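You operate a simulated robot arm through the tools that you are given. There is no shell and no other tool. Be economical: measure what you need, move in short steps, check, and stop when the job is done.

The job below is to be done with a simulated two-armed robot. You get a single attempt, and the scene is never put back.

TASK
Ease the long carton's strap to 0, then draw it to the printed mark.
Fine: hold the carton for both slides; turn the buckle knob to FREE first, to LOCK after. Drop, pinch and damage nothing, leave nothing switched on.

The check looks at the end state, three seconds after you hand in, the way a careful person would. Anything else that was tipped, shoved, dropped, spilled or broken makes it a failure.

THE ROBOT
Two 7-joint arms with two-finger parallel grippers on one trunk, on a base that drives. Base frame: it is fixed to the floor where the robot stands at the start and does not move with it; the origin is under the middle of the robot, x ahead of it, y to its left, z up; the surface under the hand at the start is at about z = 72. Readings come in cm, rad, newtons and seconds.
The left shoulder is at the start at [7, 16.3, 112], the right one opposite. With the tool pointing down near the work surface each hand reaches from about 36 to 88 cm from the robot's upright axis, wherever it stands, measured 20 degrees to its own side. Places, roughly: black buckle knob [50, 0, 80]; orange strap end [50, -20, 80]. Payload 3.43 kg a hand.
The tool frame of a hand sits at the grasp point between the pads (the TCP): z along the fingers, y along the line on which they close. The tips reach 3.4 cm beyond it. Largest opening 12.8 cm; finger width 2.4, thickness 1.2; the body of the gripper, 4.8 by 13 cm, starts 9.6 cm behind the TCP.
Orientation is that of the tool frame in the base frame, as a unit quaternion [x, y, z, w]. With the fingers straight down and closing along the base's y, the tool's x points along the base's -x, its y along +y and its z along -z.

THE INTERFACE
- The arms move only by the tool step_arm. It takes "left_increments", "right_increments" or both (then of equal length, played together; a hand with none holds still); each is a list that holds one entry, the list of rows, each a list of 6 numbers: the shift along the tool's x, y, z in m, then the turn, a rotation vector about the tool's x, y, z in rad. In form: [[[tx, ty, tz, wx, wy, wz], ...]]. A call has 1 to 12 rows; each row is the pose to reach, as a shift and turn from the pose commanded when the call began, along the tool's axes at that moment. "left_claw" and "right_claw" are, for a hand that has rows, the opening, from 0 (shut) to 1 (fully open), set as the call begins (left out, the last holds). Rows are played at 5 a second. More than 5 cm and 0.15 rad between two rows, or a gripper value outside its range, and nothing of the call is played. Where a pose cannot be reached the arm comes as near as it can. A force on the tool above 40 N (or 10 N above the force at the start of the call, whichever is more), or a blocked arm, ends the call early, and 0.2 s more pass. The fingers move at their own pace (about 15.3 cm/s each) and stop on an object; they squeeze with about 39 N. The grip force told is the motor's: it shows also when the fingers shut on nothing. Time passes only in rows, and 0.2 s behind the last, so rows that repeat a pose let the fingers close. It gives the time, the measured TCP pose, the force on the tool (base axes), the opening and the grip force at its end, in the units of the frame above (readings bear some noise), with the torque about the TCP (base axes, N m) and any sound that the robot's microphone picked up, and new pictures: "pictures" is both (left out), scene, wrist or none (wrist: the cameras of the hands that moved).
- Cameras (640 x 400 px; columns grow to the right, rows downward): "scene" is now at [13.03, -1.61, 133.51]; the picture's right is [-0.19, -0.98, 0.00], its down [-0.67, 0.13, -0.73] and it looks along [0.72, -0.14, -0.68] (base axes); focal length 222 px, centre (320, 200). "left" rides on the left gripper at [7.6, 1.1, -16] in its tool frame; the picture's right is [-0.15, 0.99, 0.00], its down [-0.88, -0.13, -0.46] and it looks along [-0.45, -0.07, 0.89] (tool axes); focal length 234 px, centre (320, 200). "right" rides on the right gripper at [7.6, -1.1, -16] in its tool frame; the picture's right is [0.15, 0.99, 0.00], its down [-0.88, 0.13, -0.46] and it looks along [-0.45, 0.07, 0.89] (tool axes); focal length 234 px, centre (320, 200). There is no depth. A picture from a camera that has moved, and an enlarged one, comes with that camera's place and axes in the base frame and with its lens.
- slide_trunk(by): slides the trunk up (or, below 0, down) by that many cm; the arms and the scene camera ride with it, the base frame stays. It gives what a move gives, with no picture.
- roll_base(legs): drives the robot by 1 to 6 legs, each [ahead, left, turn to the left] in cm, cm and rad, along the robot's own axes; the way and the turn of a leg run together, so that a leg with both is an arc; at most 150 cm and 3.142 rad a leg. The arms and the cameras ride along, it lands a little off, and it stops where it bumps. It gives what a move gives, and a new picture of the scene camera.
- aim_head(pan, tilt): turns the head with the scene camera to pan (to the left, within 1.501 rad either way) and tilt (down, from -0.506 to 1.204), counted from straight ahead of the robot. It gives what a move gives, and a new picture of the scene camera.
- zoom(camera, box): a new picture of the part [left, top, right, bottom] of that camera's present view, enlarged. It takes no simulated time.
- hand_in(): hands the job in; it is judged then, once.

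Go step by step. Nothing tells you exact positions but the pictures and the camera data: compare them with the known pose of the tool, close in by small moves and look again before you grip or let go. The budget is 120 turns and 260 pictures, counting those below and the enlarged ones. Unless the task says otherwise, let go and move clear before handing in, and close with one line.

The tools are called by a JSON object that holds its "api" and its "payload". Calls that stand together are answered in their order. step_arm: Moves the arms, as the interface text tells. Its arguments: {"type":"object","properties":{"left_increments":{"type":"array","items":{"type":"array","items":{"type":"array","items":{"type":"number"}}}},"left_claw":{"type":"number"},"right_increments":{"type":"array","items":{"type":"array","items":{"type":"array","items":{"type":"number"}}}},"right_claw":{"type":"number"},"pictures":{"type":"string","enum":["both","scene","wrist","none"]}},"required":[]} The other tools are called the same way: slide_trunk (by) slides the trunk up or down; roll_base (legs) drives the base; aim_head (pan, tilt) turns the head that bears the scene camera; zoom (camera, box) takes an enlarged picture of a part of a camera's view; hand_in () hands the job in.

At the start:

```text
time: 0.0
left_tcp_pos: [57.36, 13.68, 108.37]
left_ee_rot: [0.0, 1.0, 0.0, 0.0]
left_force: [0.5, -0.2, 0.1]
left_torque: [0.01, -0.01, 0.02]
left_width: 12.81
left_finger_force: 0.0
right_tcp_pos: [49.88, -33.63, 115.12]
right_ee_rot: [0.0, 1.0, 0.0, 0.0]
right_force: [0.4, 0.3, -0.2]
right_torque: [0.0, 0.04, 0.03]
right_width: 12.81
right_finger_force: 0.2
trunk travel left (down, up): [-60.0, 34.0]
robot x, y, heading: [0.35, 0.31, -0.002]
head pan, tilt: [-0.194, 0.754]
```

scene: 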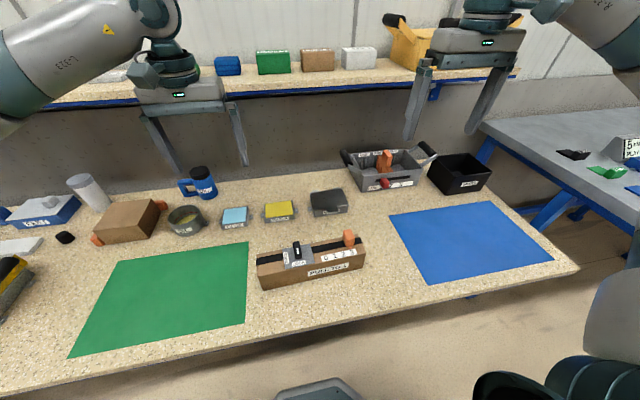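
right: 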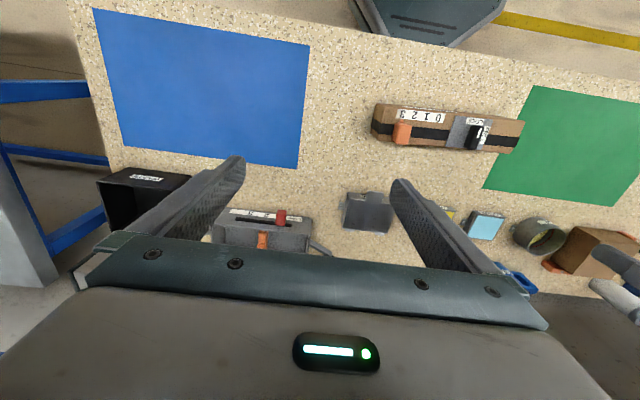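
left: 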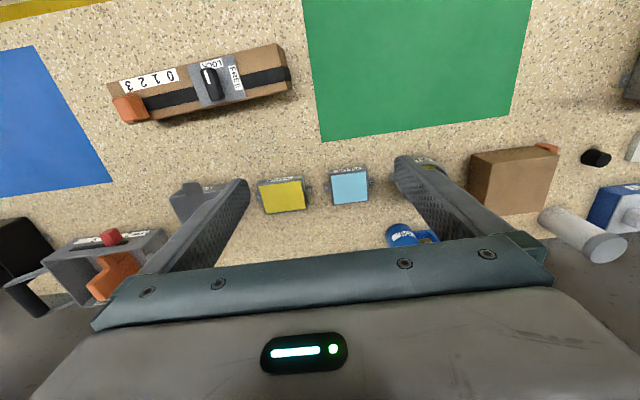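

The long carton lies ahead of me with a scale 0–3, a grey buckle with a black knob and an orange strap end. I'll enlarge the views to read the labels.

{"api": "zoom", "payload": {"camera": "scene", "box": [240, 220, 380, 300]}}

{"api": "zoom", "payload": {"camera": "left", "box": [90, 30, 310, 150]}}

{"api": "zoom", "payload": {"camera": "right", "box": [360, 90, 540, 170]}}

```text
4.57 times, centred on (310, 260) of scene
camera zoom: at [13.03, -1.61, 133.51], right [-0.19, -0.98, 0.0], down [-0.67, 0.13, -0.73], along [0.72, -0.14, -0.68], focal length 1014 px, centre (366, -74)
```

zoom: 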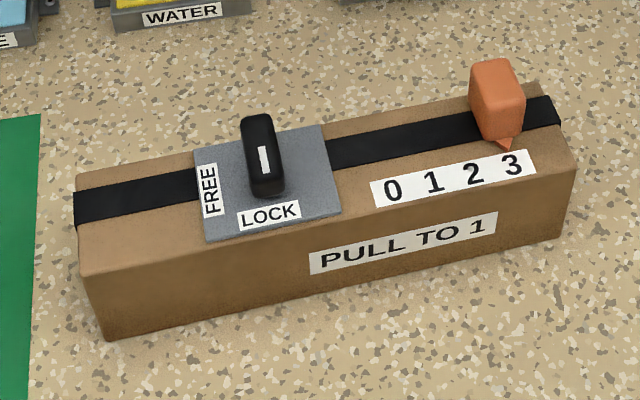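

```text
2.91 times, centred on (200, 90) of left
camera zoom: at [49.75, 14.74, 124.42], right [0.15, 0.99, 0.0], down [0.88, -0.13, 0.46], along [0.45, -0.07, -0.89], focal length 681 px, centre (669, 520)
```

zoom: 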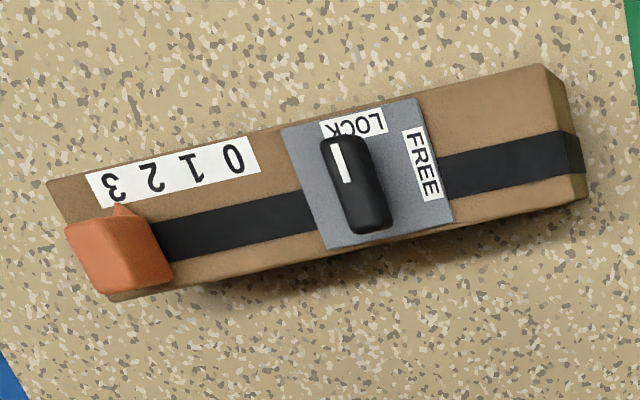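

```text
3.56 times, centred on (450, 130) of right
camera zoom: at [42.36, -34.73, 131.09], right [-0.15, 0.99, 0.0], down [0.88, 0.13, 0.46], along [0.45, 0.07, -0.89], focal length 833 px, centre (-142, 449)
```

zoom: 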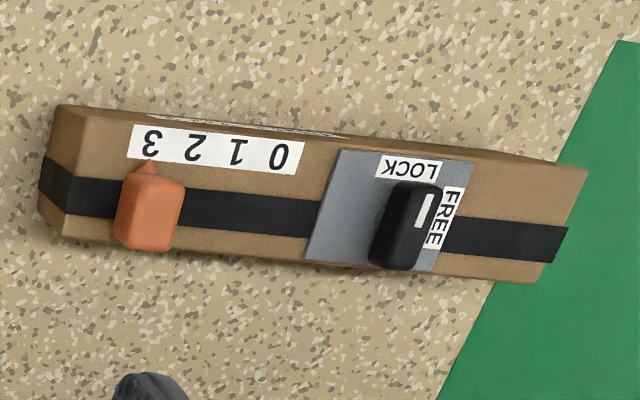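

The carton is about 30 × 7 cm with its top near z = 80.5, centred near (47.5, -6) and yawed about 0.04 rad. The label reads "PULL TO 1", and the knob's white mark points to LOCK. The left hand will hold the carton at its +y end, so I'll first yaw it about 90° and hover it there.

{"api": "step_arm", "payload": {"left_increments": [[[0.009, -0.0015, 0.007, 0, 0, 0.139], [0.018, -0.003, 0.014, 0, 0, 0.278], [0.027, -0.0045, 0.021, 0, 0, 0.417], [0.036, -0.006, 0.028, 0, 0, 0.556], [0.045, -0.0075, 0.035, 0, 0, 0.695], [0.054, -0.009, 0.042, 0, 0, 0.833], [0.063, -0.0105, 0.049, 0, 0, 0.972], [0.072, -0.012, 0.056, 0, 0, 1.111], [0.081, -0.0135, 0.063, 0, 0, 1.25], [0.09, -0.015, 0.07, 0, 0, 1.389], [0.1, -0.017, 0.08, 0, 0, 1.527], [0.1, -0.017, 0.08, 0, 0, 1.527]]], "left_claw": 1}}

```text
time: 2.6
left_tcp_pos: [46.63, 11.49, 100.36]
left_ee_rot: [0.69, 0.724, 0.001, 0.0]
left_force: [0.3, -0.1, -0.6]
left_torque: [0.03, 0.0, 0.0]
left_width: 12.78
left_finger_force: 0.0
left hand out of reach, approached as far as the arm can: row 11, 12
right_tcp_pos: [49.98, -33.55, 115.13]
right_ee_rot: [0.0, 1.0, 0.0, 0.0]
right_force: [-0.1, -0.5, -0.9]
right_torque: [-0.01, 0.01, -0.04]
right_width: 12.8
right_finger_force: 0.0
trunk travel left (down, up): [-60.0, 34.0]
robot x, y, heading: [-0.24, 0.17, 0.004]
head pan, tilt: [-0.194, 0.754]
camera scene: at [13.04, -1.6, 133.51], right [-0.19, -0.98, 0.0], down [-0.67, 0.13, -0.73], along [0.72, -0.14, -0.68], focal length 222 px, centre (320, 200)
camera left: at [47.37, 19.04, 116.41], right [0.99, -0.1, 0.0], down [-0.09, -0.89, 0.46], along [-0.04, -0.45, -0.89], focal length 234 px, centre (320, 200)
```

scene: 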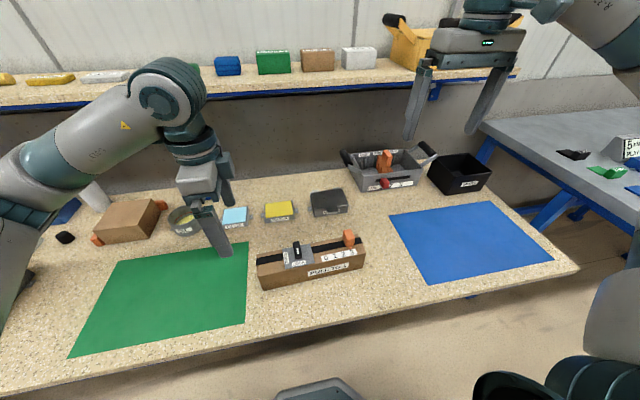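
left: 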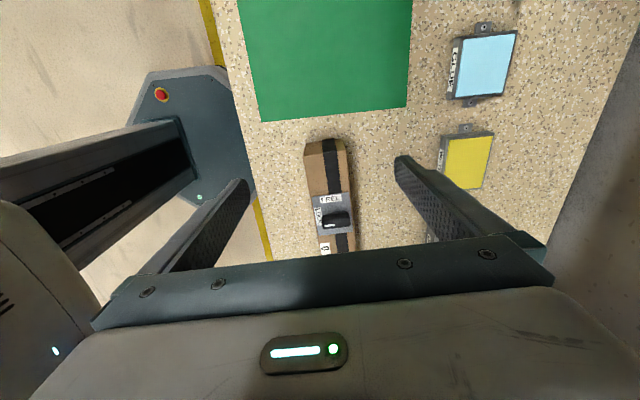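

The yaw was reached, though near a joint limit. Next I'll tilt the left hand so its body leans out to +y, clear of the knob, and see if that is reachable.

{"api": "step_arm", "payload": {"left_increments": [[[0, 0, 0.02, 0, -0.13, 0], [0, 0, 0.04, 0, -0.26, 0], [0, 0, 0.06, 0, -0.4, 0], [0, 0, 0.08, 0, -0.4, 0], [0, 0, 0.08, 0, -0.4, 0]]]}}

```text
time: 3.8
left_tcp_pos: [43.2, 8.1, 95.32]
left_ee_rot: [0.686, 0.711, -0.106, 0.116]
left_force: [-0.1, -0.3, -0.6]
left_torque: [0.01, -0.02, -0.01]
left_width: 12.8
left_finger_force: 0.0
left hand out of reach, approached as far as the arm can: row 1, 2, 3, 4, 5
right_tcp_pos: [49.89, -33.43, 115.13]
right_ee_rot: [0.0, 1.0, 0.0, 0.0]
right_force: [0.3, 0.3, -0.9]
right_torque: [-0.03, 0.0, 0.0]
right_width: 12.79
right_finger_force: 0.0
trunk travel left (down, up): [-60.0, 34.0]
robot x, y, heading: [0.21, 0.06, -0.001]
head pan, tilt: [-0.194, 0.754]
camera scene: at [12.99, -1.53, 133.52], right [-0.19, -0.98, 0.0], down [-0.67, 0.13, -0.73], along [0.72, -0.14, -0.68], focal length 222 px, centre (320, 200)
camera left: at [43.82, 20.25, 108.26], right [0.99, -0.1, 0.05], down [-0.11, -0.7, 0.71], along [-0.04, -0.71, -0.71], focal length 234 px, centre (320, 200)
```

scene: 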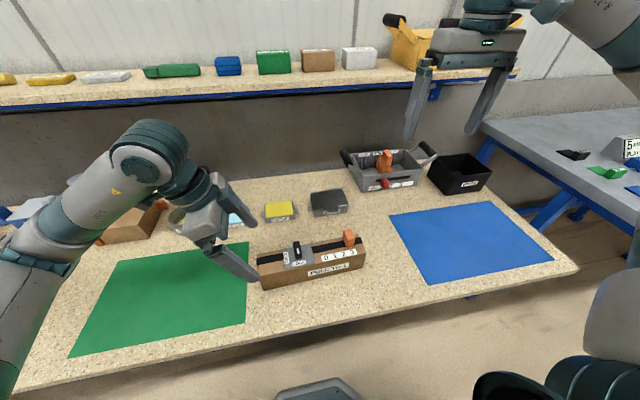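
left: 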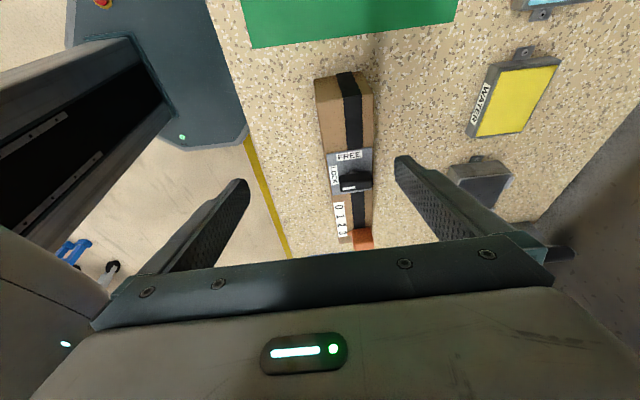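

The pose is at the edge of what the arm can reach so close in. I'll back the base up 14 cm to give both arms more room; the hands are well above everything.

{"api": "roll_base", "payload": {"legs": [[-14, 0, 0]]}}

{"api": "step_arm", "payload": {"left_increments": [[[0, 0, 0, 0, 0, 0], [0, 0, 0, 0, 0, 0]]], "pictures": "none"}}

```text
time: 5.1
left_tcp_pos: [29.13, 8.07, 95.39]
left_ee_rot: [0.686, 0.711, -0.106, 0.115]
left_force: [-0.2, 0.4, -0.3]
left_torque: [0.0, -0.03, 0.02]
left_width: 12.8
left_finger_force: 0.1
right_tcp_pos: [35.84, -33.46, 115.0]
right_ee_rot: [-0.001, 1.0, 0.0, 0.0]
right_force: [-0.1, -0.1, -0.9]
right_torque: [0.02, -0.02, 0.01]
right_width: 12.8
right_finger_force: 0.1
trunk travel left (down, up): [-60.0, 34.0]
robot x, y, heading: [-14.22, 0.03, 0.0]
head pan, tilt: [-0.194, 0.754]
camera scene: at [-1.18, -1.59, 133.51], right [-0.19, -0.98, 0.0], down [-0.67, 0.13, -0.73], along [0.72, -0.14, -0.68], focal length 222 px, centre (320, 200)
```

scene: 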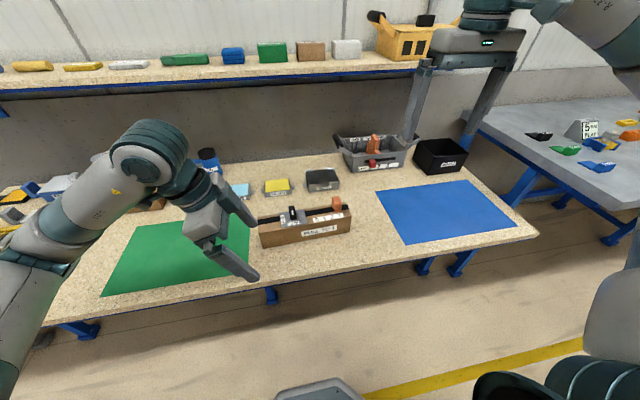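

```text
time: 5.7
left_tcp_pos: [29.0, 8.15, 95.3]
left_ee_rot: [0.686, 0.711, -0.105, 0.116]
left_force: [0.4, 0.6, -0.4]
left_torque: [-0.04, -0.03, -0.04]
left_width: 12.79
left_finger_force: 0.1
right_tcp_pos: [35.79, -33.45, 115.26]
right_ee_rot: [-0.001, 1.0, 0.0, 0.0]
right_force: [-0.4, 0.3, -0.2]
right_torque: [-0.01, -0.02, -0.03]
right_width: 12.78
right_finger_force: 0.1
trunk travel left (down, up): [-60.0, 34.0]
robot x, y, heading: [-14.24, -0.52, 0.003]
head pan, tilt: [-0.194, 0.754]
```

Now I'll move the left hand forward again over the carton's +y end.

{"api": "step_arm", "payload": {"left_increments": [[[0, 0.045, 0, 0, 0, 0], [0, 0.09, 0, 0, 0, 0], [0, 0.135, 0, 0, 0, 0], [0, 0.18, 0, 0, 0, 0], [0, 0.18, 0, 0, 0, 0]]]}}

```text
time: 6.9
left_tcp_pos: [29.03, 8.08, 95.37]
left_ee_rot: [0.685, 0.711, -0.106, 0.115]
left_force: [-0.1, -0.4, 0.0]
left_torque: [0.01, -0.01, 0.02]
left_width: 12.81
left_finger_force: 0.1
left hand out of reach, approached as far as the arm can: row 1, 2, 3, 4, 5
right_tcp_pos: [35.72, -33.45, 115.06]
right_ee_rot: [-0.001, 1.0, 0.0, 0.001]
right_force: [-0.4, 0.5, -0.2]
right_torque: [0.04, 0.02, 0.01]
right_width: 12.8
right_finger_force: 0.2
trunk travel left (down, up): [-60.0, 34.0]
robot x, y, heading: [-14.5, 0.2, 0.001]
head pan, tilt: [-0.194, 0.754]
camera scene: at [-1.15, -1.59, 133.51], right [-0.19, -0.98, 0.0], down [-0.67, 0.13, -0.73], along [0.72, -0.14, -0.68], focal length 222 px, centre (320, 200)
camera left: at [29.64, 20.25, 108.26], right [0.99, -0.1, 0.05], down [-0.11, -0.7, 0.7], along [-0.03, -0.71, -0.71], focal length 234 px, centre (320, 200)
```

scene: 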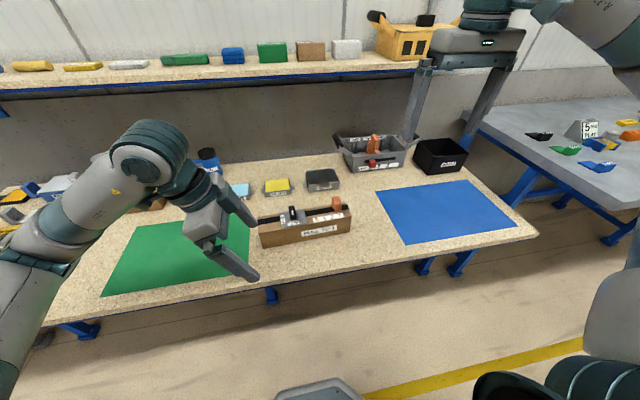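
left: 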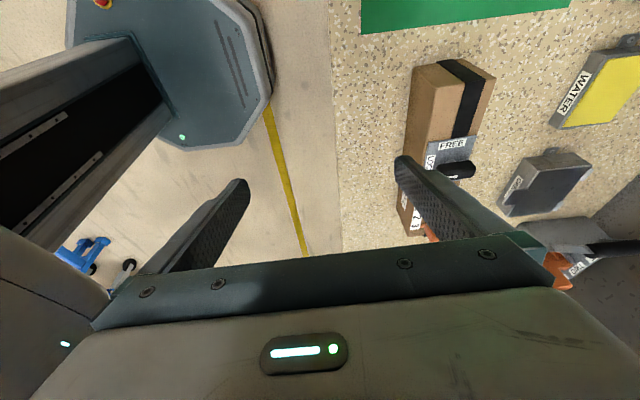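

The wrist is stuck at a joint limit. I'll undo the tilt and turn back toward the neutral yaw, then try the opposite yaw.

{"api": "step_arm", "payload": {"left_increments": [[[0, 0, -0.02, 0, 0.12, 0], [0, 0, -0.04, 0, 0.24, 0], [0, 0, -0.06, 0, 0.33, 0], [0, 0, -0.06, 0, 0.33, 0]]], "pictures": "none"}}

{"api": "step_arm", "payload": {"left_increments": [[[0, 0.01, 0, 0, 0, -0.14], [0, 0.02, 0, 0, 0, -0.28], [0, 0.03, 0, 0, 0, -0.42], [0, 0.04, 0, 0, 0, -0.56], [0, 0.05, 0, 0, 0, -0.7], [0, 0.06, 0, 0, 0, -0.84], [0, 0.07, 0, 0, 0, -0.98], [0, 0.08, 0, 0, 0, -1.12], [0, 0.09, 0, 0, 0, -1.26], [0, 0.1, 0, 0, 0, -1.4], [0, 0.11, 0, 0, 0, -1.53], [0, 0.11, 0, 0, 0, -1.53]]], "pictures": "none"}}

```text
time: 7.9
left_tcp_pos: [28.98, 10.1, 101.57]
left_ee_rot: [0.693, 0.721, 0.009, -0.004]
left_force: [0.2, 0.4, -0.1]
left_torque: [-0.04, 0.03, 0.01]
left_width: 12.82
left_finger_force: 0.0
right_tcp_pos: [35.97, -33.35, 115.03]
right_ee_rot: [0.0, 1.0, 0.001, 0.0]
right_force: [0.6, -0.1, 0.2]
right_torque: [0.0, 0.04, -0.03]
right_width: 12.79
right_finger_force: 0.1
trunk travel left (down, up): [-60.0, 34.0]
robot x, y, heading: [-14.14, 0.18, 0.005]
head pan, tilt: [-0.194, 0.754]
```

```text
time: 10.5
left_tcp_pos: [39.81, 10.57, 102.18]
left_ee_rot: [0.001, 1.0, 0.008, 0.004]
left_force: [-0.5, -0.6, 0.6]
left_torque: [0.02, 0.0, -0.01]
left_width: 12.78
left_finger_force: 0.0
right_tcp_pos: [35.75, -33.45, 115.09]
right_ee_rot: [0.0, 1.0, 0.0, 0.0]
right_force: [-0.9, 0.1, -0.8]
right_torque: [0.0, 0.0, -0.01]
right_width: 12.79
right_finger_force: 0.0
trunk travel left (down, up): [-60.0, 34.0]
robot x, y, heading: [-13.98, -0.02, 0.0]
head pan, tilt: [-0.194, 0.754]
```

Back at neutral now. Next I'll try the opposite 90° yaw while going forward to over the carton end.

{"api": "step_arm", "payload": {"left_increments": [[[-0.007, 0, 0, 0, 0, -0.147], [-0.014, 0, 0, 0, 0, -0.294], [-0.021, 0, 0, 0, 0, -0.441], [-0.028, 0, 0, 0, 0, -0.588], [-0.035, 0, 0, 0, 0, -0.735], [-0.042, 0, 0, 0, 0, -0.882], [-0.049, 0, 0, 0, 0, -1.029], [-0.056, 0, 0, 0, 0, -1.176], [-0.063, 0, 0, 0, 0, -1.323], [-0.07, 0, 0, 0, 0, -1.47], [-0.075, 0, 0, 0, 0, -1.615], [-0.075, 0, 0, 0, 0, -1.615]]]}}

```text
time: 13.1
left_tcp_pos: [47.22, 10.3, 102.3]
left_ee_rot: [0.722, -0.691, -0.003, -0.008]
left_force: [0.2, -0.2, 0.2]
left_torque: [-0.01, -0.02, 0.0]
left_width: 12.82
left_finger_force: 0.0
right_tcp_pos: [35.85, -33.46, 115.2]
right_ee_rot: [-0.002, 1.0, -0.001, 0.0]
right_force: [-0.1, -0.6, -0.6]
right_torque: [0.0, 0.01, 0.02]
right_width: 12.81
right_finger_force: 0.1
trunk travel left (down, up): [-60.0, 34.0]
robot x, y, heading: [-14.32, -0.43, -0.0]
head pan, tilt: [-0.194, 0.754]
camera scene: at [-1.16, -1.59, 133.51], right [-0.19, -0.98, 0.0], down [-0.67, 0.13, -0.73], along [0.72, -0.14, -0.68], focal length 222 px, centre (320, 200)
camera left: at [46.36, 2.38, 118.17], right [-0.99, 0.1, 0.0], down [0.09, 0.88, 0.47], along [0.05, 0.47, -0.88], focal length 234 px, centre (320, 200)
```

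scene: 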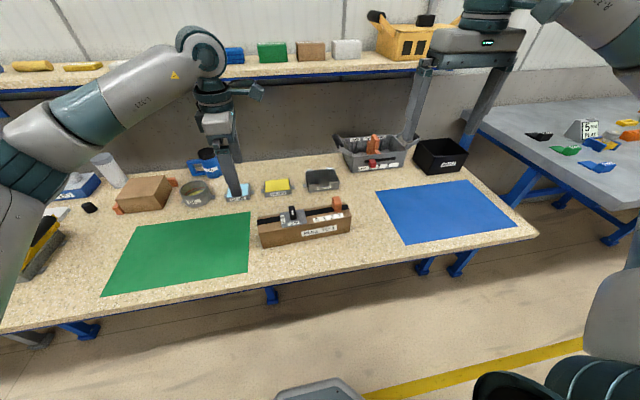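
left: 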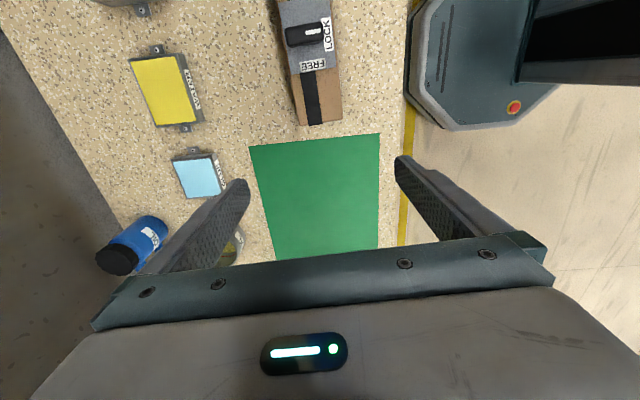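

This yaw is reachable. Now I'll tilt the left hand 0.5 rad so its body leans out to +y, and bring it over the carton end.

{"api": "step_arm", "payload": {"left_increments": [[[0.008, 0, 0.01, 0, 0.125, 0], [0.016, 0, 0.02, 0, 0.25, 0], [0.024, 0, 0.03, 0, 0.375, 0], [0.033, 0, 0.06, 0, 0.5, 0], [0.033, 0, 0.1, 0, 0.5, 0], [0.033, 0, 0.1, 0, 0.5, 0]]]}}

```text
time: 14.5
left_tcp_pos: [47.61, 6.97, 92.21]
left_ee_rot: [0.699, -0.674, 0.176, 0.163]
left_force: [-0.9, 0.5, 0.0]
left_torque: [0.01, -0.01, 0.04]
left_width: 12.81
left_finger_force: 0.2
right_tcp_pos: [35.85, -33.46, 115.09]
right_ee_rot: [-0.001, 1.0, 0.0, 0.0]
right_force: [-0.8, -0.1, 0.0]
right_torque: [0.0, 0.0, -0.01]
right_width: 12.81
right_finger_force: 0.0
trunk travel left (down, up): [-60.0, 34.0]
robot x, y, heading: [-14.38, -0.01, 0.002]
head pan, tilt: [-0.194, 0.754]
camera scene: at [-1.19, -1.58, 133.51], right [-0.19, -0.98, 0.0], down [-0.67, 0.13, -0.73], along [0.72, -0.14, -0.68], focal length 222 px, centre (320, 200)
camera left: at [46.31, 7.57, 109.83], right [-0.99, 0.09, -0.08], down [0.09, 1.0, -0.01], along [0.08, -0.01, -1.0], focal length 234 px, centre (320, 200)
```

scene: 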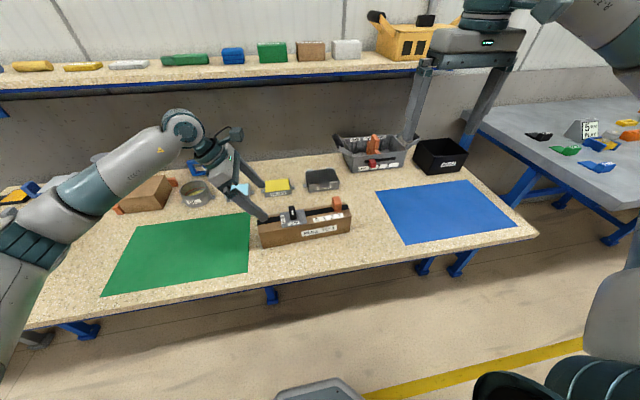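
left: 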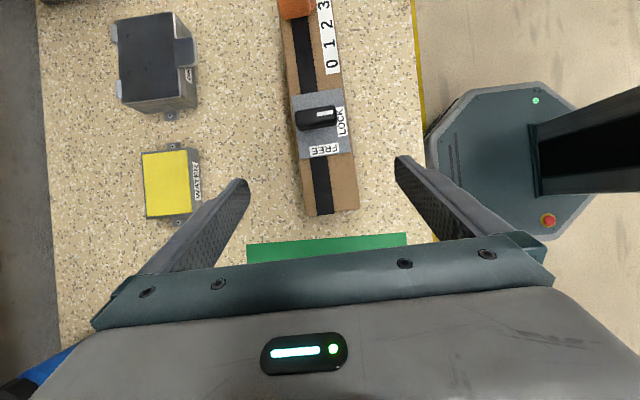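

The camera now looks straight down, so I'll zoom to measure the carton.

{"api": "zoom", "payload": {"camera": "left", "box": [220, 0, 440, 240]}}

```text
1.67 times, centred on (330, 120) of left
camera zoom: at [46.31, 7.57, 109.83], right [-0.99, 0.09, -0.08], down [0.09, 1.0, -0.01], along [0.08, -0.01, -1.0], focal length 390 px, centre (303, 333)
```

zoom: 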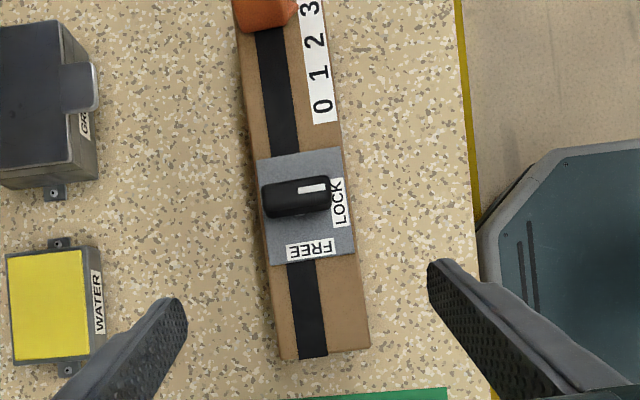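

The carton's centre line at the grip spot is x ≈ 47.15. I'll lower the left hand with its fingers straddling the carton, stopping partway to check.

{"api": "step_arm", "payload": {"left_increments": [[[-0.0129, 0.0017, 0.0279, 0, 0, 0], [-0.0257, 0.0033, 0.0558, 0, 0, 0], [-0.0386, 0.005, 0.0837, 0, 0, 0], [-0.0386, 0.005, 0.0837, 0, 0, 0]]]}}

```text
time: 15.5
left_tcp_pos: [46.81, 6.64, 83.02]
left_ee_rot: [0.7, -0.672, 0.176, 0.163]
left_force: [-0.3, 0.6, -0.1]
left_torque: [0.02, 0.01, 0.0]
left_width: 12.79
left_finger_force: 0.0
right_tcp_pos: [35.73, -33.42, 115.08]
right_ee_rot: [0.0, 1.0, 0.0, -0.001]
right_force: [0.0, -0.5, 0.4]
right_torque: [0.0, -0.01, -0.03]
right_width: 12.81
right_finger_force: 0.0
trunk travel left (down, up): [-60.0, 34.0]
robot x, y, heading: [-14.19, 0.31, 0.003]
head pan, tilt: [-0.194, 0.754]
camera scene: at [-1.18, -1.61, 133.51], right [-0.19, -0.98, 0.0], down [-0.67, 0.13, -0.73], along [0.72, -0.14, -0.68], focal length 222 px, centre (320, 200)
camera left: at [45.5, 7.25, 100.73], right [-0.99, 0.09, -0.08], down [0.09, 1.0, -0.01], along [0.07, -0.01, -1.0], focal length 234 px, centre (320, 200)
```

scene: 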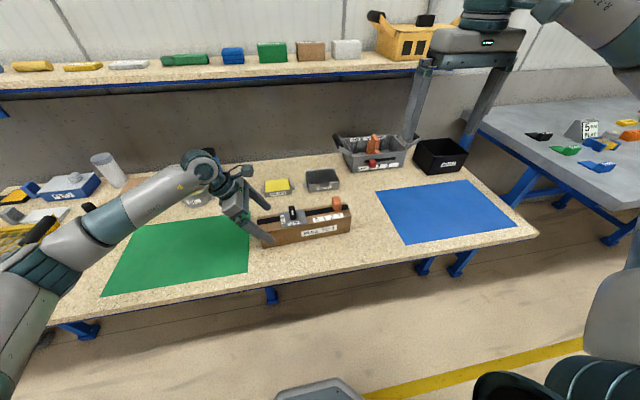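
left: 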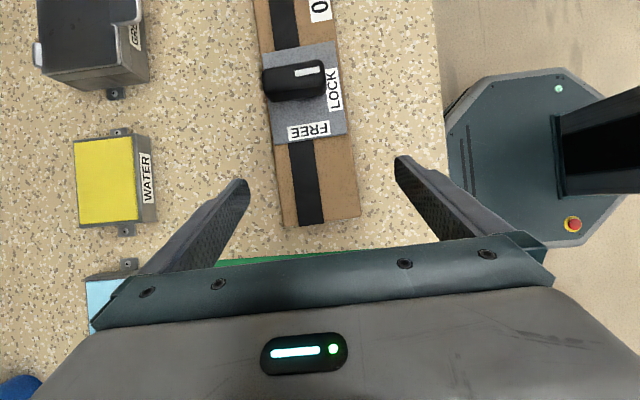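

The hand is centred on the carton to within about 2 mm. I'll lower it to grip depth and then close.

{"api": "step_arm", "payload": {"left_increments": [[[-0.0124, -0.0005, 0.0246, 0, 0, 0], [-0.0247, -0.001, 0.0492, 0, 0, 0], [-0.0247, -0.001, 0.0492, 0, 0, 0]]]}}

```text
time: 16.3
left_tcp_pos: [47.31, 6.64, 77.56]
left_ee_rot: [0.7, -0.673, 0.175, 0.163]
left_force: [-0.2, 1.0, 0.0]
left_torque: [0.01, 0.01, 0.01]
left_width: 12.79
left_finger_force: 0.1
right_tcp_pos: [35.75, -33.55, 115.27]
right_ee_rot: [-0.002, 1.0, 0.0, -0.001]
right_force: [-0.1, -0.2, 0.9]
right_torque: [-0.02, 0.01, 0.0]
right_width: 12.82
right_finger_force: 0.0
trunk travel left (down, up): [-60.0, 34.0]
robot x, y, heading: [-14.0, 0.15, 0.004]
head pan, tilt: [-0.194, 0.754]
camera scene: at [-1.17, -1.59, 133.51], right [-0.19, -0.98, 0.0], down [-0.67, 0.13, -0.73], along [0.72, -0.14, -0.68], focal length 222 px, centre (320, 200)
camera left: at [45.94, 7.3, 95.18], right [-0.99, 0.09, -0.08], down [0.09, 1.0, -0.01], along [0.08, -0.01, -1.0], focal length 234 px, centre (320, 200)
```

scene: 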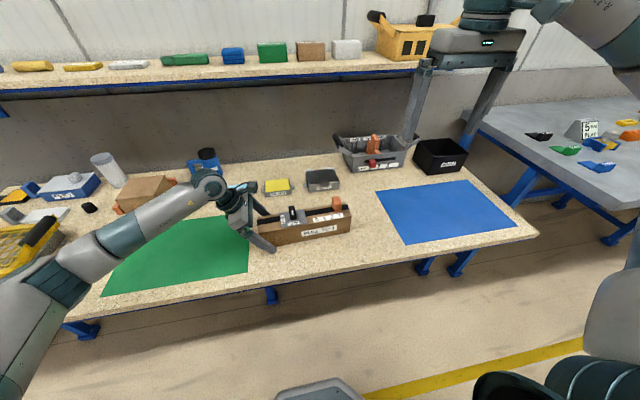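
left: 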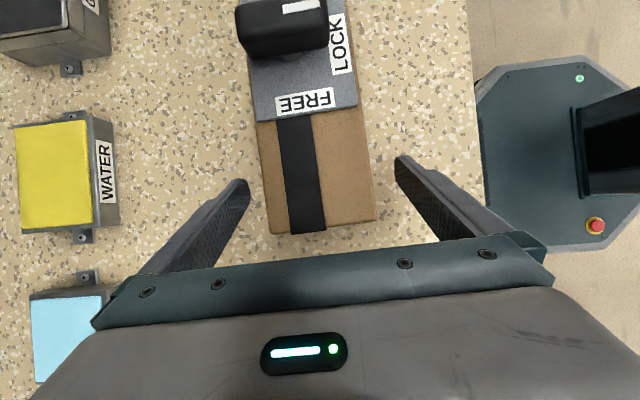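

The carton is centred between the pads, so I'll close the left hand on it.

{"api": "step_arm", "payload": {"left_increments": [[[0, 0, 0, 0, 0, 0], [0, 0, 0, 0, 0, 0], [0, 0, 0, 0, 0, 0], [0, 0, 0, 0, 0, 0]]], "left_claw": 0}}

```text
time: 17.3
left_tcp_pos: [47.21, 6.62, 77.49]
left_ee_rot: [0.7, -0.672, 0.176, 0.163]
left_force: [-0.3, -0.2, 0.1]
left_torque: [-0.11, 0.09, -0.05]
left_width: 6.97
left_finger_force: 39.0
right_tcp_pos: [35.78, -33.58, 115.1]
right_ee_rot: [-0.002, 1.0, 0.0, 0.0]
right_force: [0.9, 0.4, -0.3]
right_torque: [-0.01, 0.03, 0.02]
right_width: 12.81
right_finger_force: 0.1
trunk travel left (down, up): [-60.0, 34.0]
robot x, y, heading: [-14.24, 0.27, 0.002]
head pan, tilt: [-0.194, 0.754]
camera scene: at [-1.15, -1.6, 133.51], right [-0.19, -0.98, 0.0], down [-0.67, 0.13, -0.73], along [0.72, -0.14, -0.68], focal length 222 px, centre (320, 200)
camera left: at [45.95, 7.3, 95.19], right [-0.99, 0.09, -0.08], down [0.09, 1.0, -0.01], along [0.07, -0.01, -1.0], focal length 234 px, centre (320, 200)
```

scene: 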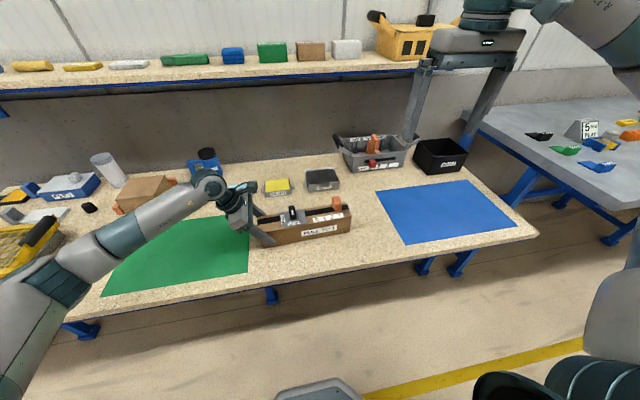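
left: 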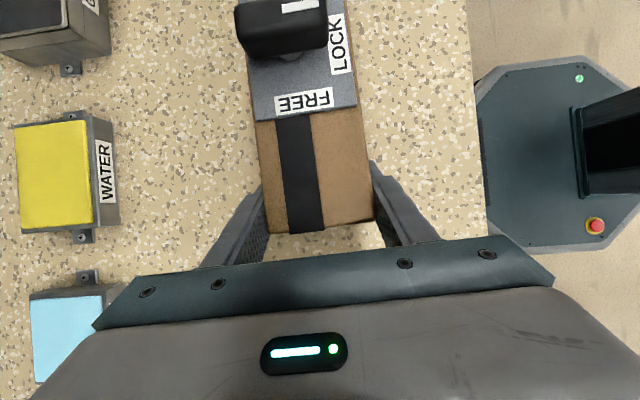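

The carton is held firmly with about 39 N. Now I'll bring the right hand to hover above the knob with the fingers partly open.

{"api": "step_arm", "payload": {"right_increments": [[[-0.015, 0.038, 0.01, 0, 0, -0.01], [-0.03, 0.076, 0.02, 0, 0, -0.02], [-0.045, 0.114, 0.04, 0, 0, -0.03], [-0.06, 0.152, 0.06, 0, 0, -0.044], [-0.075, 0.19, 0.08, 0, 0, -0.044], [-0.09, 0.228, 0.1, 0, 0, -0.044], [-0.105, 0.266, 0.12, 0, 0, -0.044], [-0.117, 0.304, 0.14, 0, 0, -0.044], [-0.117, 0.304, 0.14, 0, 0, -0.044]]], "right_claw": 0.5}}

```text
time: 19.3
left_tcp_pos: [47.25, 6.61, 77.43]
left_ee_rot: [0.699, -0.673, 0.176, 0.164]
left_force: [0.4, -1.0, -0.9]
left_torque: [-0.32, 0.08, 0.06]
left_width: 6.98
left_finger_force: 38.8
right_tcp_pos: [47.03, -3.34, 101.19]
right_ee_rot: [-0.022, 1.0, 0.0, 0.0]
right_force: [0.4, -0.8, 0.1]
right_torque: [0.01, 0.01, 0.02]
right_width: 6.39
right_finger_force: 0.1
trunk travel left (down, up): [-60.0, 34.0]
robot x, y, heading: [-14.35, -0.09, -0.001]
head pan, tilt: [-0.194, 0.754]
camera scene: at [-1.17, -1.65, 133.51], right [-0.19, -0.98, 0.0], down [-0.67, 0.13, -0.73], along [0.72, -0.14, -0.68], focal length 222 px, centre (320, 200)
camera right: at [39.61, -4.72, 117.15], right [-0.19, 0.98, 0.0], down [0.87, 0.17, 0.46], along [0.45, 0.09, -0.89], focal length 234 px, centre (320, 200)
```

scene: 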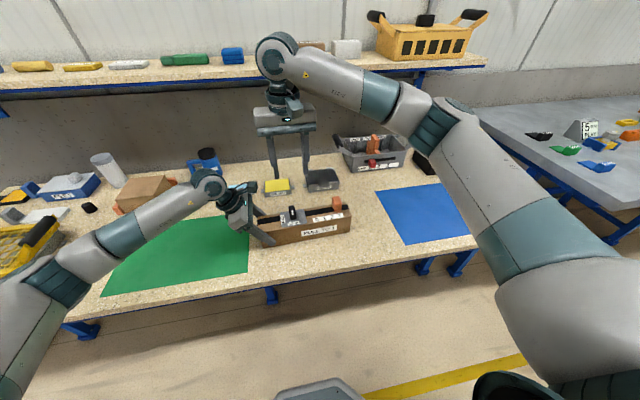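
right: 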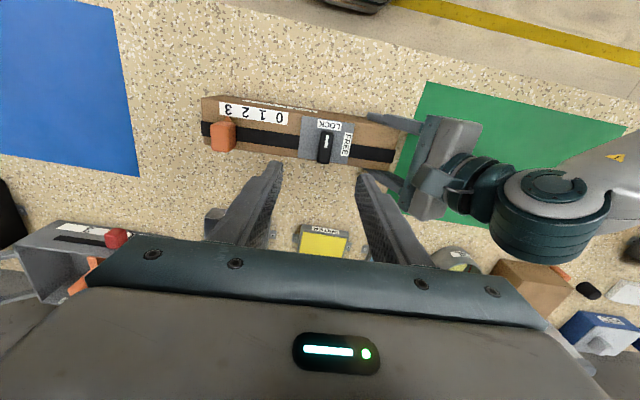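

{"api": "zoom", "payload": {"camera": "right", "box": [190, 80, 410, 200]}}

{"api": "zoom", "payload": {"camera": "scene", "box": [200, 160, 380, 270]}}

```text
2.91 times, centred on (300, 140) of right
camera zoom: at [39.61, -4.72, 117.15], right [-0.19, 0.98, 0.0], down [0.87, 0.17, 0.46], along [0.45, 0.09, -0.89], focal length 681 px, centre (378, 374)
```

zoom: 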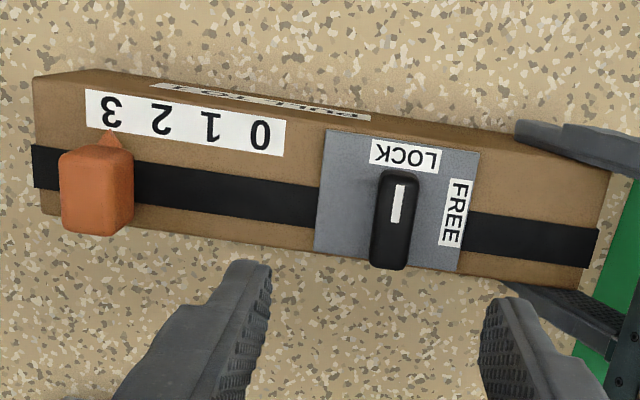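

```text
3.56 times, centred on (290, 215) of scene
camera zoom: at [-1.17, -1.65, 133.51], right [-0.19, -0.98, 0.0], down [-0.67, 0.13, -0.73], along [0.72, -0.14, -0.68], focal length 789 px, centre (427, 147)
```

zoom: 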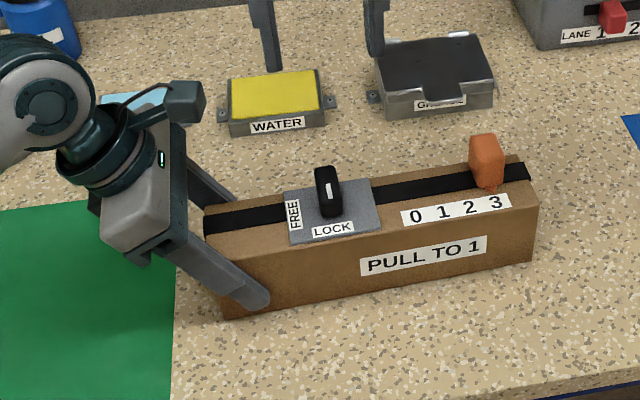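

The knob's pivot is near (47.5, -2.3), with its top near z ≈ 84 and the plate at z ≈ 81. I'll lower the right hand to just above the knob.

{"api": "step_arm", "payload": {"right_increments": [[[-0.005, 0.0103, 0.04, 0, 0, 0], [-0.005, 0.0103, 0.08, 0, 0, 0], [-0.005, 0.0103, 0.12, 0, 0, 0], [-0.005, 0.0103, 0.132, 0, 0, 0], [-0.005, 0.0103, 0.132, 0, 0, 0]]]}}

{"api": "zoom", "payload": {"camera": "right", "box": [180, 60, 460, 240]}}

{"api": "zoom", "payload": {"camera": "scene", "box": [220, 150, 380, 260]}}

```text
time: 20.5
left_tcp_pos: [47.28, 6.66, 77.48]
left_ee_rot: [0.699, -0.674, 0.175, 0.163]
left_force: [-1.2, 0.6, 0.7]
left_torque: [-0.06, 0.2, -0.06]
left_width: 6.96
left_finger_force: 38.9
right_tcp_pos: [47.54, -2.55, 88.0]
right_ee_rot: [-0.023, 1.0, 0.0, 0.001]
right_force: [0.0, -0.2, -0.3]
right_torque: [0.0, 0.02, -0.02]
right_width: 6.39
right_finger_force: 0.0
trunk travel left (down, up): [-60.0, 34.0]
robot x, y, heading: [-13.93, -0.18, 0.001]
head pan, tilt: [-0.194, 0.754]
camera scene: at [-1.16, -1.58, 133.51], right [-0.19, -0.98, 0.0], down [-0.67, 0.13, -0.73], along [0.72, -0.14, -0.68], focal length 222 px, centre (320, 200)
camera right: at [40.2, -4.01, 103.93], right [-0.19, 0.98, 0.0], down [0.87, 0.17, 0.46], along [0.45, 0.09, -0.89], focal length 234 px, centre (320, 200)
```

scene: 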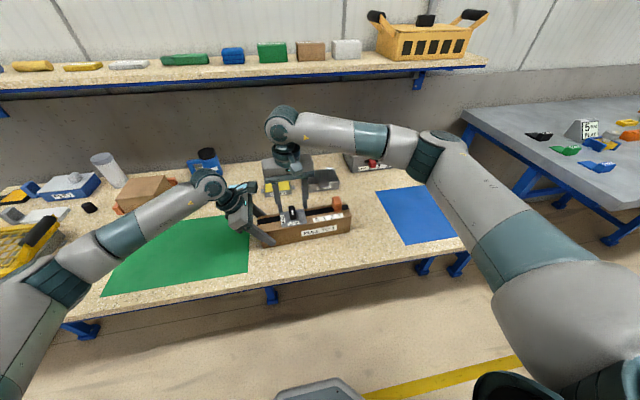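
right: 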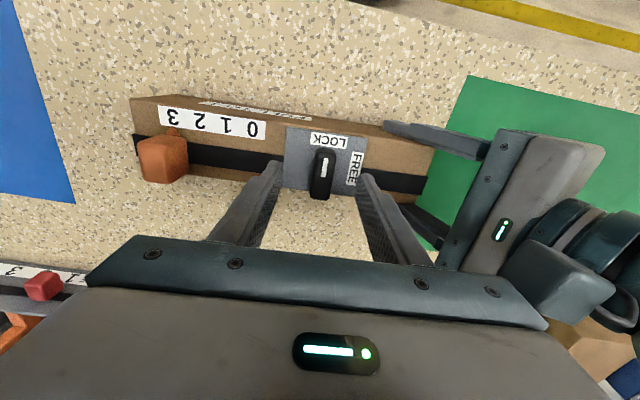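

```text
2.22 times, centred on (320, 150) of right
camera zoom: at [40.2, -4.01, 103.93], right [-0.19, 0.98, 0.0], down [0.87, 0.17, 0.46], along [0.45, 0.09, -0.89], focal length 520 px, centre (320, 311)
```

zoom: 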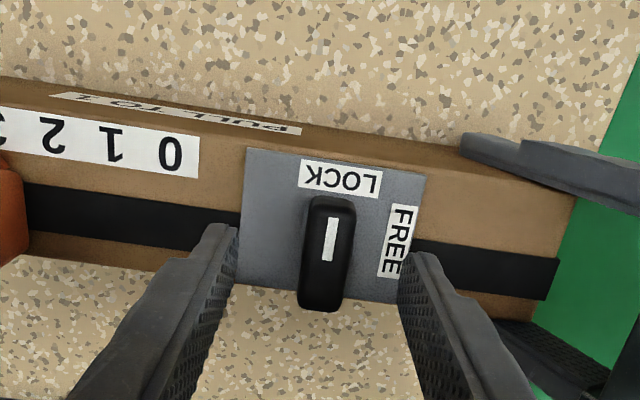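

```text
3.64 times, centred on (300, 205) of scene
camera zoom: at [-1.16, -1.58, 133.51], right [-0.19, -0.98, 0.0], down [-0.67, 0.13, -0.73], along [0.72, -0.14, -0.68], focal length 806 px, centre (393, 182)
```

zoom: 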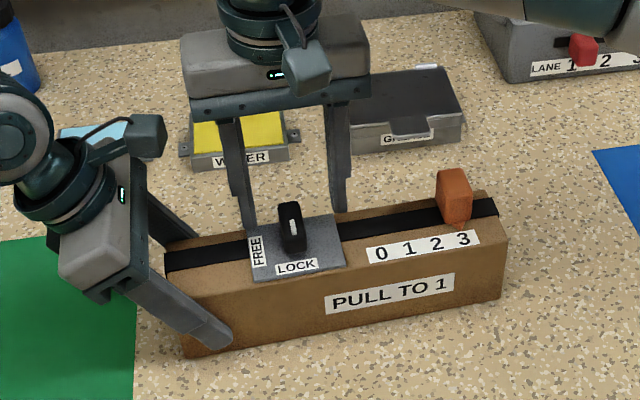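

The hand is aligned, with the knob about 3 mm to +y. I'll shift, lower so the pads straddle the knob just above the plate, and look.

{"api": "step_arm", "payload": {"right_increments": [[[-0.0006, 0.003, 0.01, 0, 0, 0], [-0.0006, 0.003, 0.02, 0, 0, 0], [-0.0006, 0.003, 0.027, 0, 0, 0], [-0.0006, 0.003, 0.027, 0, 0, 0]]], "pictures": "none"}}

{"api": "zoom", "payload": {"camera": "right", "box": [180, 60, 460, 240]}}

{"api": "zoom", "payload": {"camera": "scene", "box": [240, 180, 340, 250]}}

```text
time: 21.5
left_tcp_pos: [47.2, 6.68, 77.43]
left_ee_rot: [0.701, -0.672, 0.175, 0.163]
left_force: [-0.4, 0.1, 0.8]
left_torque: [0.06, 0.2, 0.01]
left_width: 6.98
left_finger_force: 38.9
right_tcp_pos: [47.79, -1.88, 85.26]
right_ee_rot: [-0.022, 1.0, 0.001, 0.0]
right_force: [0.1, 1.1, -0.1]
right_torque: [0.0, 0.0, 0.03]
right_width: 6.4
right_finger_force: 0.0
trunk travel left (down, up): [-60.0, 34.0]
robot x, y, heading: [-14.21, -0.07, -0.003]
head pan, tilt: [-0.194, 0.754]
```

```text
2.22 times, centred on (320, 150) of right
camera zoom: at [40.32, -3.36, 101.19], right [-0.19, 0.98, 0.0], down [0.87, 0.17, 0.46], along [0.45, 0.09, -0.89], focal length 520 px, centre (320, 311)
```

zoom: 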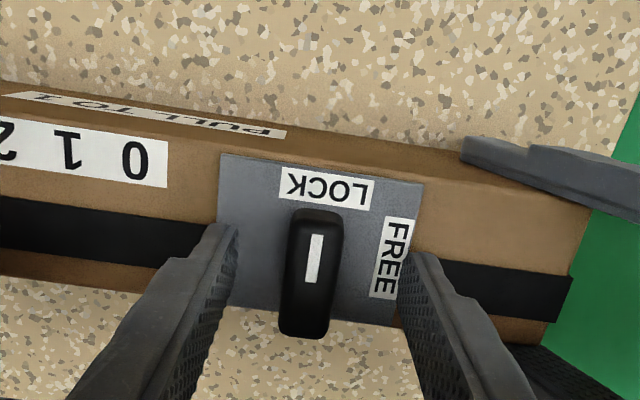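

```text
5.71 times, centred on (290, 215) of scene
camera zoom: at [-1.16, -1.59, 133.51], right [-0.19, -0.98, 0.0], down [-0.67, 0.13, -0.73], along [0.72, -0.14, -0.68], focal length 1267 px, centre (491, 114)
```

zoom: 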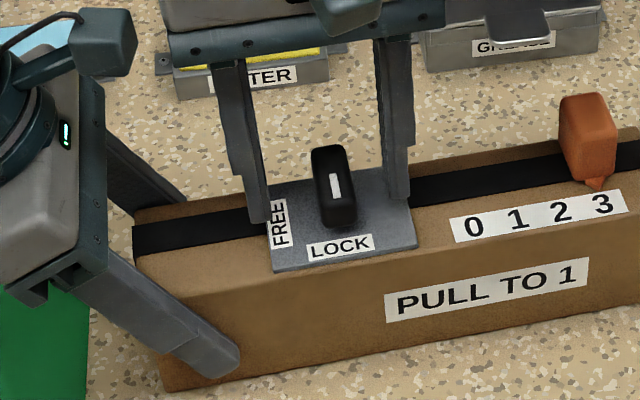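

The hand landed about 2 mm too far +y and 4 mm too far +x, so I'll correct by that amount before closing.

{"api": "step_arm", "payload": {"right_increments": [[[0.0035, -0.002, 0, 0, 0, 0], [0.0035, -0.002, 0, 0, 0, 0], [0.0035, -0.002, 0, 0, 0, 0]]], "pictures": "none"}}

{"api": "zoom", "payload": {"camera": "right", "box": [180, 60, 460, 240]}}

```text
time: 22.3
left_tcp_pos: [47.27, 6.69, 77.49]
left_ee_rot: [0.7, -0.672, 0.176, 0.163]
left_force: [-0.8, -0.2, 0.1]
left_torque: [0.0, 0.13, 0.04]
left_width: 7.0
left_finger_force: 38.3
right_tcp_pos: [47.43, -2.02, 85.21]
right_ee_rot: [-0.023, 1.0, 0.0, 0.001]
right_force: [-0.4, 1.0, -0.3]
right_torque: [0.0, 0.04, -0.02]
right_width: 6.39
right_finger_force: 0.1
trunk travel left (down, up): [-60.0, 34.0]
robot x, y, heading: [-14.13, -0.16, 0.0]
head pan, tilt: [-0.194, 0.754]
```

```text
2.22 times, centred on (320, 150) of right
camera zoom: at [40.02, -3.5, 101.18], right [-0.19, 0.98, 0.0], down [0.87, 0.17, 0.46], along [0.45, 0.09, -0.89], focal length 520 px, centre (320, 311)
```

zoom: 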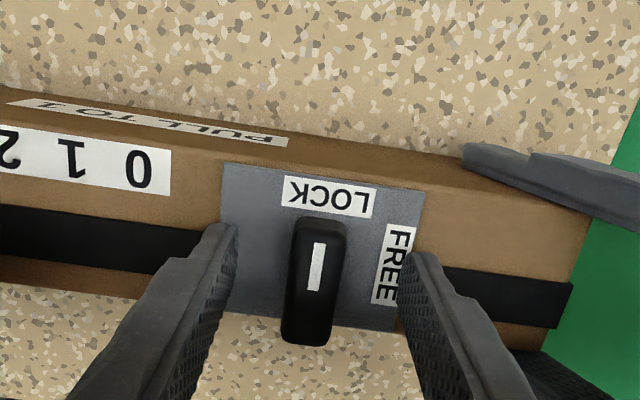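

The knob now sits centred between the pads, so I'll close on it.

{"api": "step_arm", "payload": {"right_increments": [[[0, 0, 0, 0, 0, 0], [0, 0, 0, 0, 0, 0], [0, 0, 0, 0, 0, 0]]], "right_claw": 0, "pictures": "wrist"}}

```text
time: 23.1
left_tcp_pos: [47.27, 6.69, 77.45]
left_ee_rot: [0.7, -0.673, 0.175, 0.163]
left_force: [-0.7, 11.9, 1.6]
left_torque: [-1.26, 0.04, 0.03]
left_width: 6.99
left_finger_force: 38.9
right_tcp_pos: [47.45, -2.1, 85.24]
right_ee_rot: [-0.022, 1.0, -0.001, -0.001]
right_force: [1.2, -13.1, 0.6]
right_torque: [-0.27, -0.07, -0.06]
right_width: 1.93
right_finger_force: 39.2
trunk travel left (down, up): [-60.0, 34.0]
robot x, y, heading: [-14.24, 0.04, 0.007]
head pan, tilt: [-0.194, 0.754]
camera right: at [40.06, -3.58, 101.17], right [-0.19, 0.98, 0.0], down [0.87, 0.17, 0.46], along [0.45, 0.08, -0.89], focal length 234 px, centre (320, 200)
```

right: 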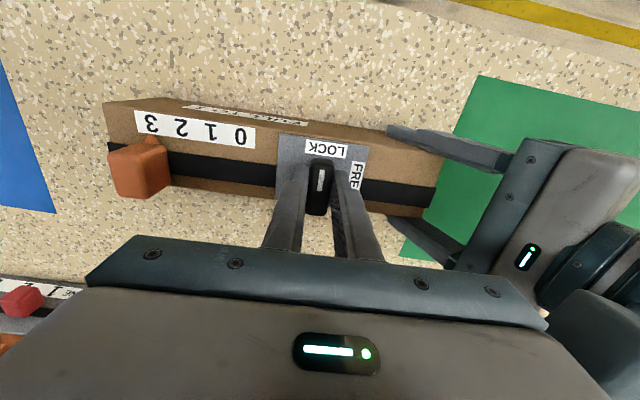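

Gripped at 1.9 cm, with a 13 N side load along y. I'll relieve that with a small shift and start the turn toward FREE (clockwise from above) in stages, watching the forces.

{"api": "step_arm", "payload": {"right_increments": [[[0, -0.0015, 0, 0, 0, 0], [0, -0.0015, 0, 0, 0, 0.1], [0, -0.0015, 0, 0, 0, 0.2], [0, -0.0015, 0, 0, 0, 0.3], [0, -0.0015, 0, 0, 0, 0.3]]], "pictures": "wrist"}}

```text
time: 24.3
left_tcp_pos: [47.17, 6.69, 77.48]
left_ee_rot: [0.7, -0.673, 0.175, 0.165]
left_force: [5.2, 8.0, 2.5]
left_torque: [-0.09, 1.04, 0.45]
left_width: 6.99
left_finger_force: 39.3
right_tcp_pos: [47.5, -1.98, 85.16]
right_ee_rot: [0.127, 0.992, -0.001, -0.001]
right_force: [-4.7, -6.8, -0.3]
right_torque: [-0.3, -0.54, -0.03]
right_width: 1.96
right_finger_force: 38.5
trunk travel left (down, up): [-60.0, 34.0]
robot x, y, heading: [-14.15, -0.21, -0.001]
head pan, tilt: [-0.194, 0.754]
camera right: at [40.01, -1.23, 101.2], right [0.11, 0.99, 0.0], down [0.89, -0.1, 0.45], along [0.45, -0.05, -0.89], focal length 234 px, centre (320, 200)
```

right: 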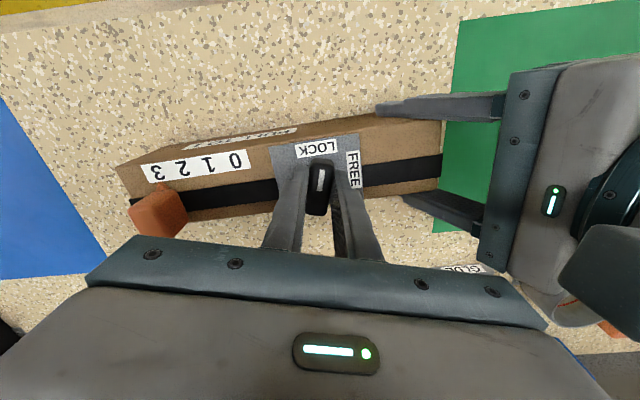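

The knob turns smoothly. I'll continue with a small relief shift.

{"api": "step_arm", "payload": {"right_increments": [[[0.0004, -0.0012, 0, 0, 0, 0.1], [0.0004, -0.0012, 0, 0, 0, 0.2], [0.0004, -0.0012, 0, 0, 0, 0.3], [0.0004, -0.0012, 0, 0, 0, 0.4], [0.0004, -0.0012, 0, 0, 0, 0.5], [0.0004, -0.0012, 0, 0, 0, 0.5]]], "pictures": "scene"}}

```text
time: 25.7
left_tcp_pos: [47.26, 6.51, 77.46]
left_ee_rot: [0.699, -0.674, 0.175, 0.165]
left_force: [-4.5, -19.5, 0.0]
left_torque: [1.04, -0.09, -0.41]
left_width: 6.99
left_finger_force: 38.8
right_tcp_pos: [47.54, -2.08, 85.26]
right_ee_rot: [0.368, 0.93, 0.002, -0.001]
right_force: [3.7, 17.3, 1.4]
right_torque: [0.83, 0.01, 0.12]
right_width: 1.92
right_finger_force: 39.3
trunk travel left (down, up): [-60.0, 34.0]
robot x, y, heading: [-13.98, -0.04, 0.001]
head pan, tilt: [-0.194, 0.754]
camera scene: at [-1.16, -1.61, 133.51], right [-0.19, -0.98, 0.0], down [-0.67, 0.13, -0.73], along [0.72, -0.14, -0.68], focal length 222 px, centre (320, 200)
```

scene: 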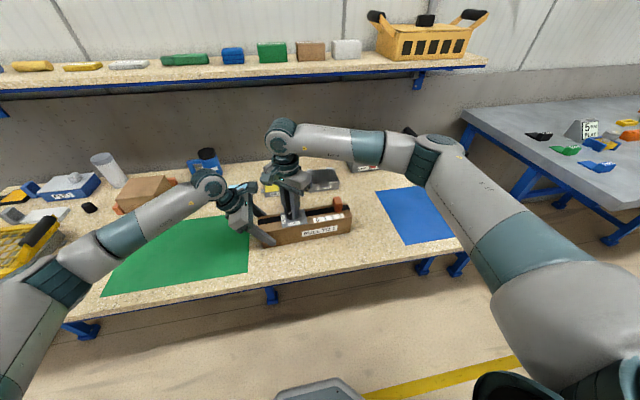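

A side load is building in +y. I'll relieve it and continue turning.

{"api": "step_arm", "payload": {"right_increments": [[[0.0005, 0.001, 0, 0, 0, 0], [0.0005, 0.001, 0, 0, 0, 0.1], [0.0005, 0.001, 0, 0, 0, 0.2], [0.0005, 0.001, 0, 0, 0, 0.3], [0.0005, 0.001, 0, 0, 0, 0.4], [0.0005, 0.001, 0, 0, 0, 0.4]]], "pictures": "none"}}

{"api": "zoom", "payload": {"camera": "scene", "box": [220, 150, 380, 260]}}

```text
time: 27.1
left_tcp_pos: [47.24, 6.54, 77.37]
left_ee_rot: [0.699, -0.674, 0.176, 0.165]
left_force: [-14.9, -29.0, 0.1]
left_torque: [0.22, -0.54, -0.76]
left_width: 6.99
left_finger_force: 39.1
right_tcp_pos: [47.63, -1.99, 85.23]
right_ee_rot: [0.546, 0.838, 0.003, 0.0]
right_force: [19.0, 30.2, 5.3]
right_torque: [0.41, -0.89, 0.18]
right_width: 1.93
right_finger_force: 39.7
trunk travel left (down, up): [-60.0, 34.0]
robot x, y, heading: [-14.16, -0.1, 0.003]
head pan, tilt: [-0.194, 0.754]
```

```text
3.64 times, centred on (300, 205) of scene
camera zoom: at [-1.16, -1.54, 133.52], right [-0.19, -0.98, 0.0], down [-0.67, 0.13, -0.73], along [0.72, -0.14, -0.68], focal length 806 px, centre (393, 182)
```

zoom: 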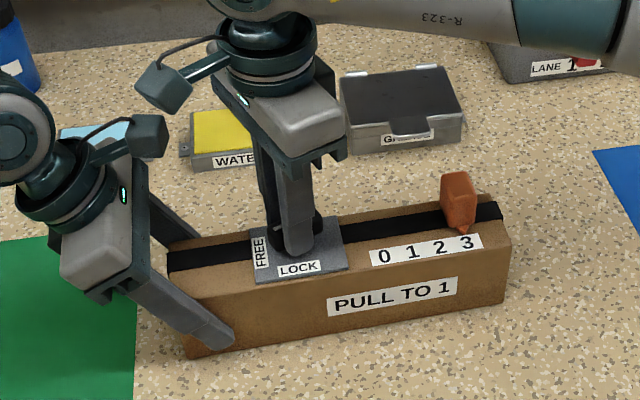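

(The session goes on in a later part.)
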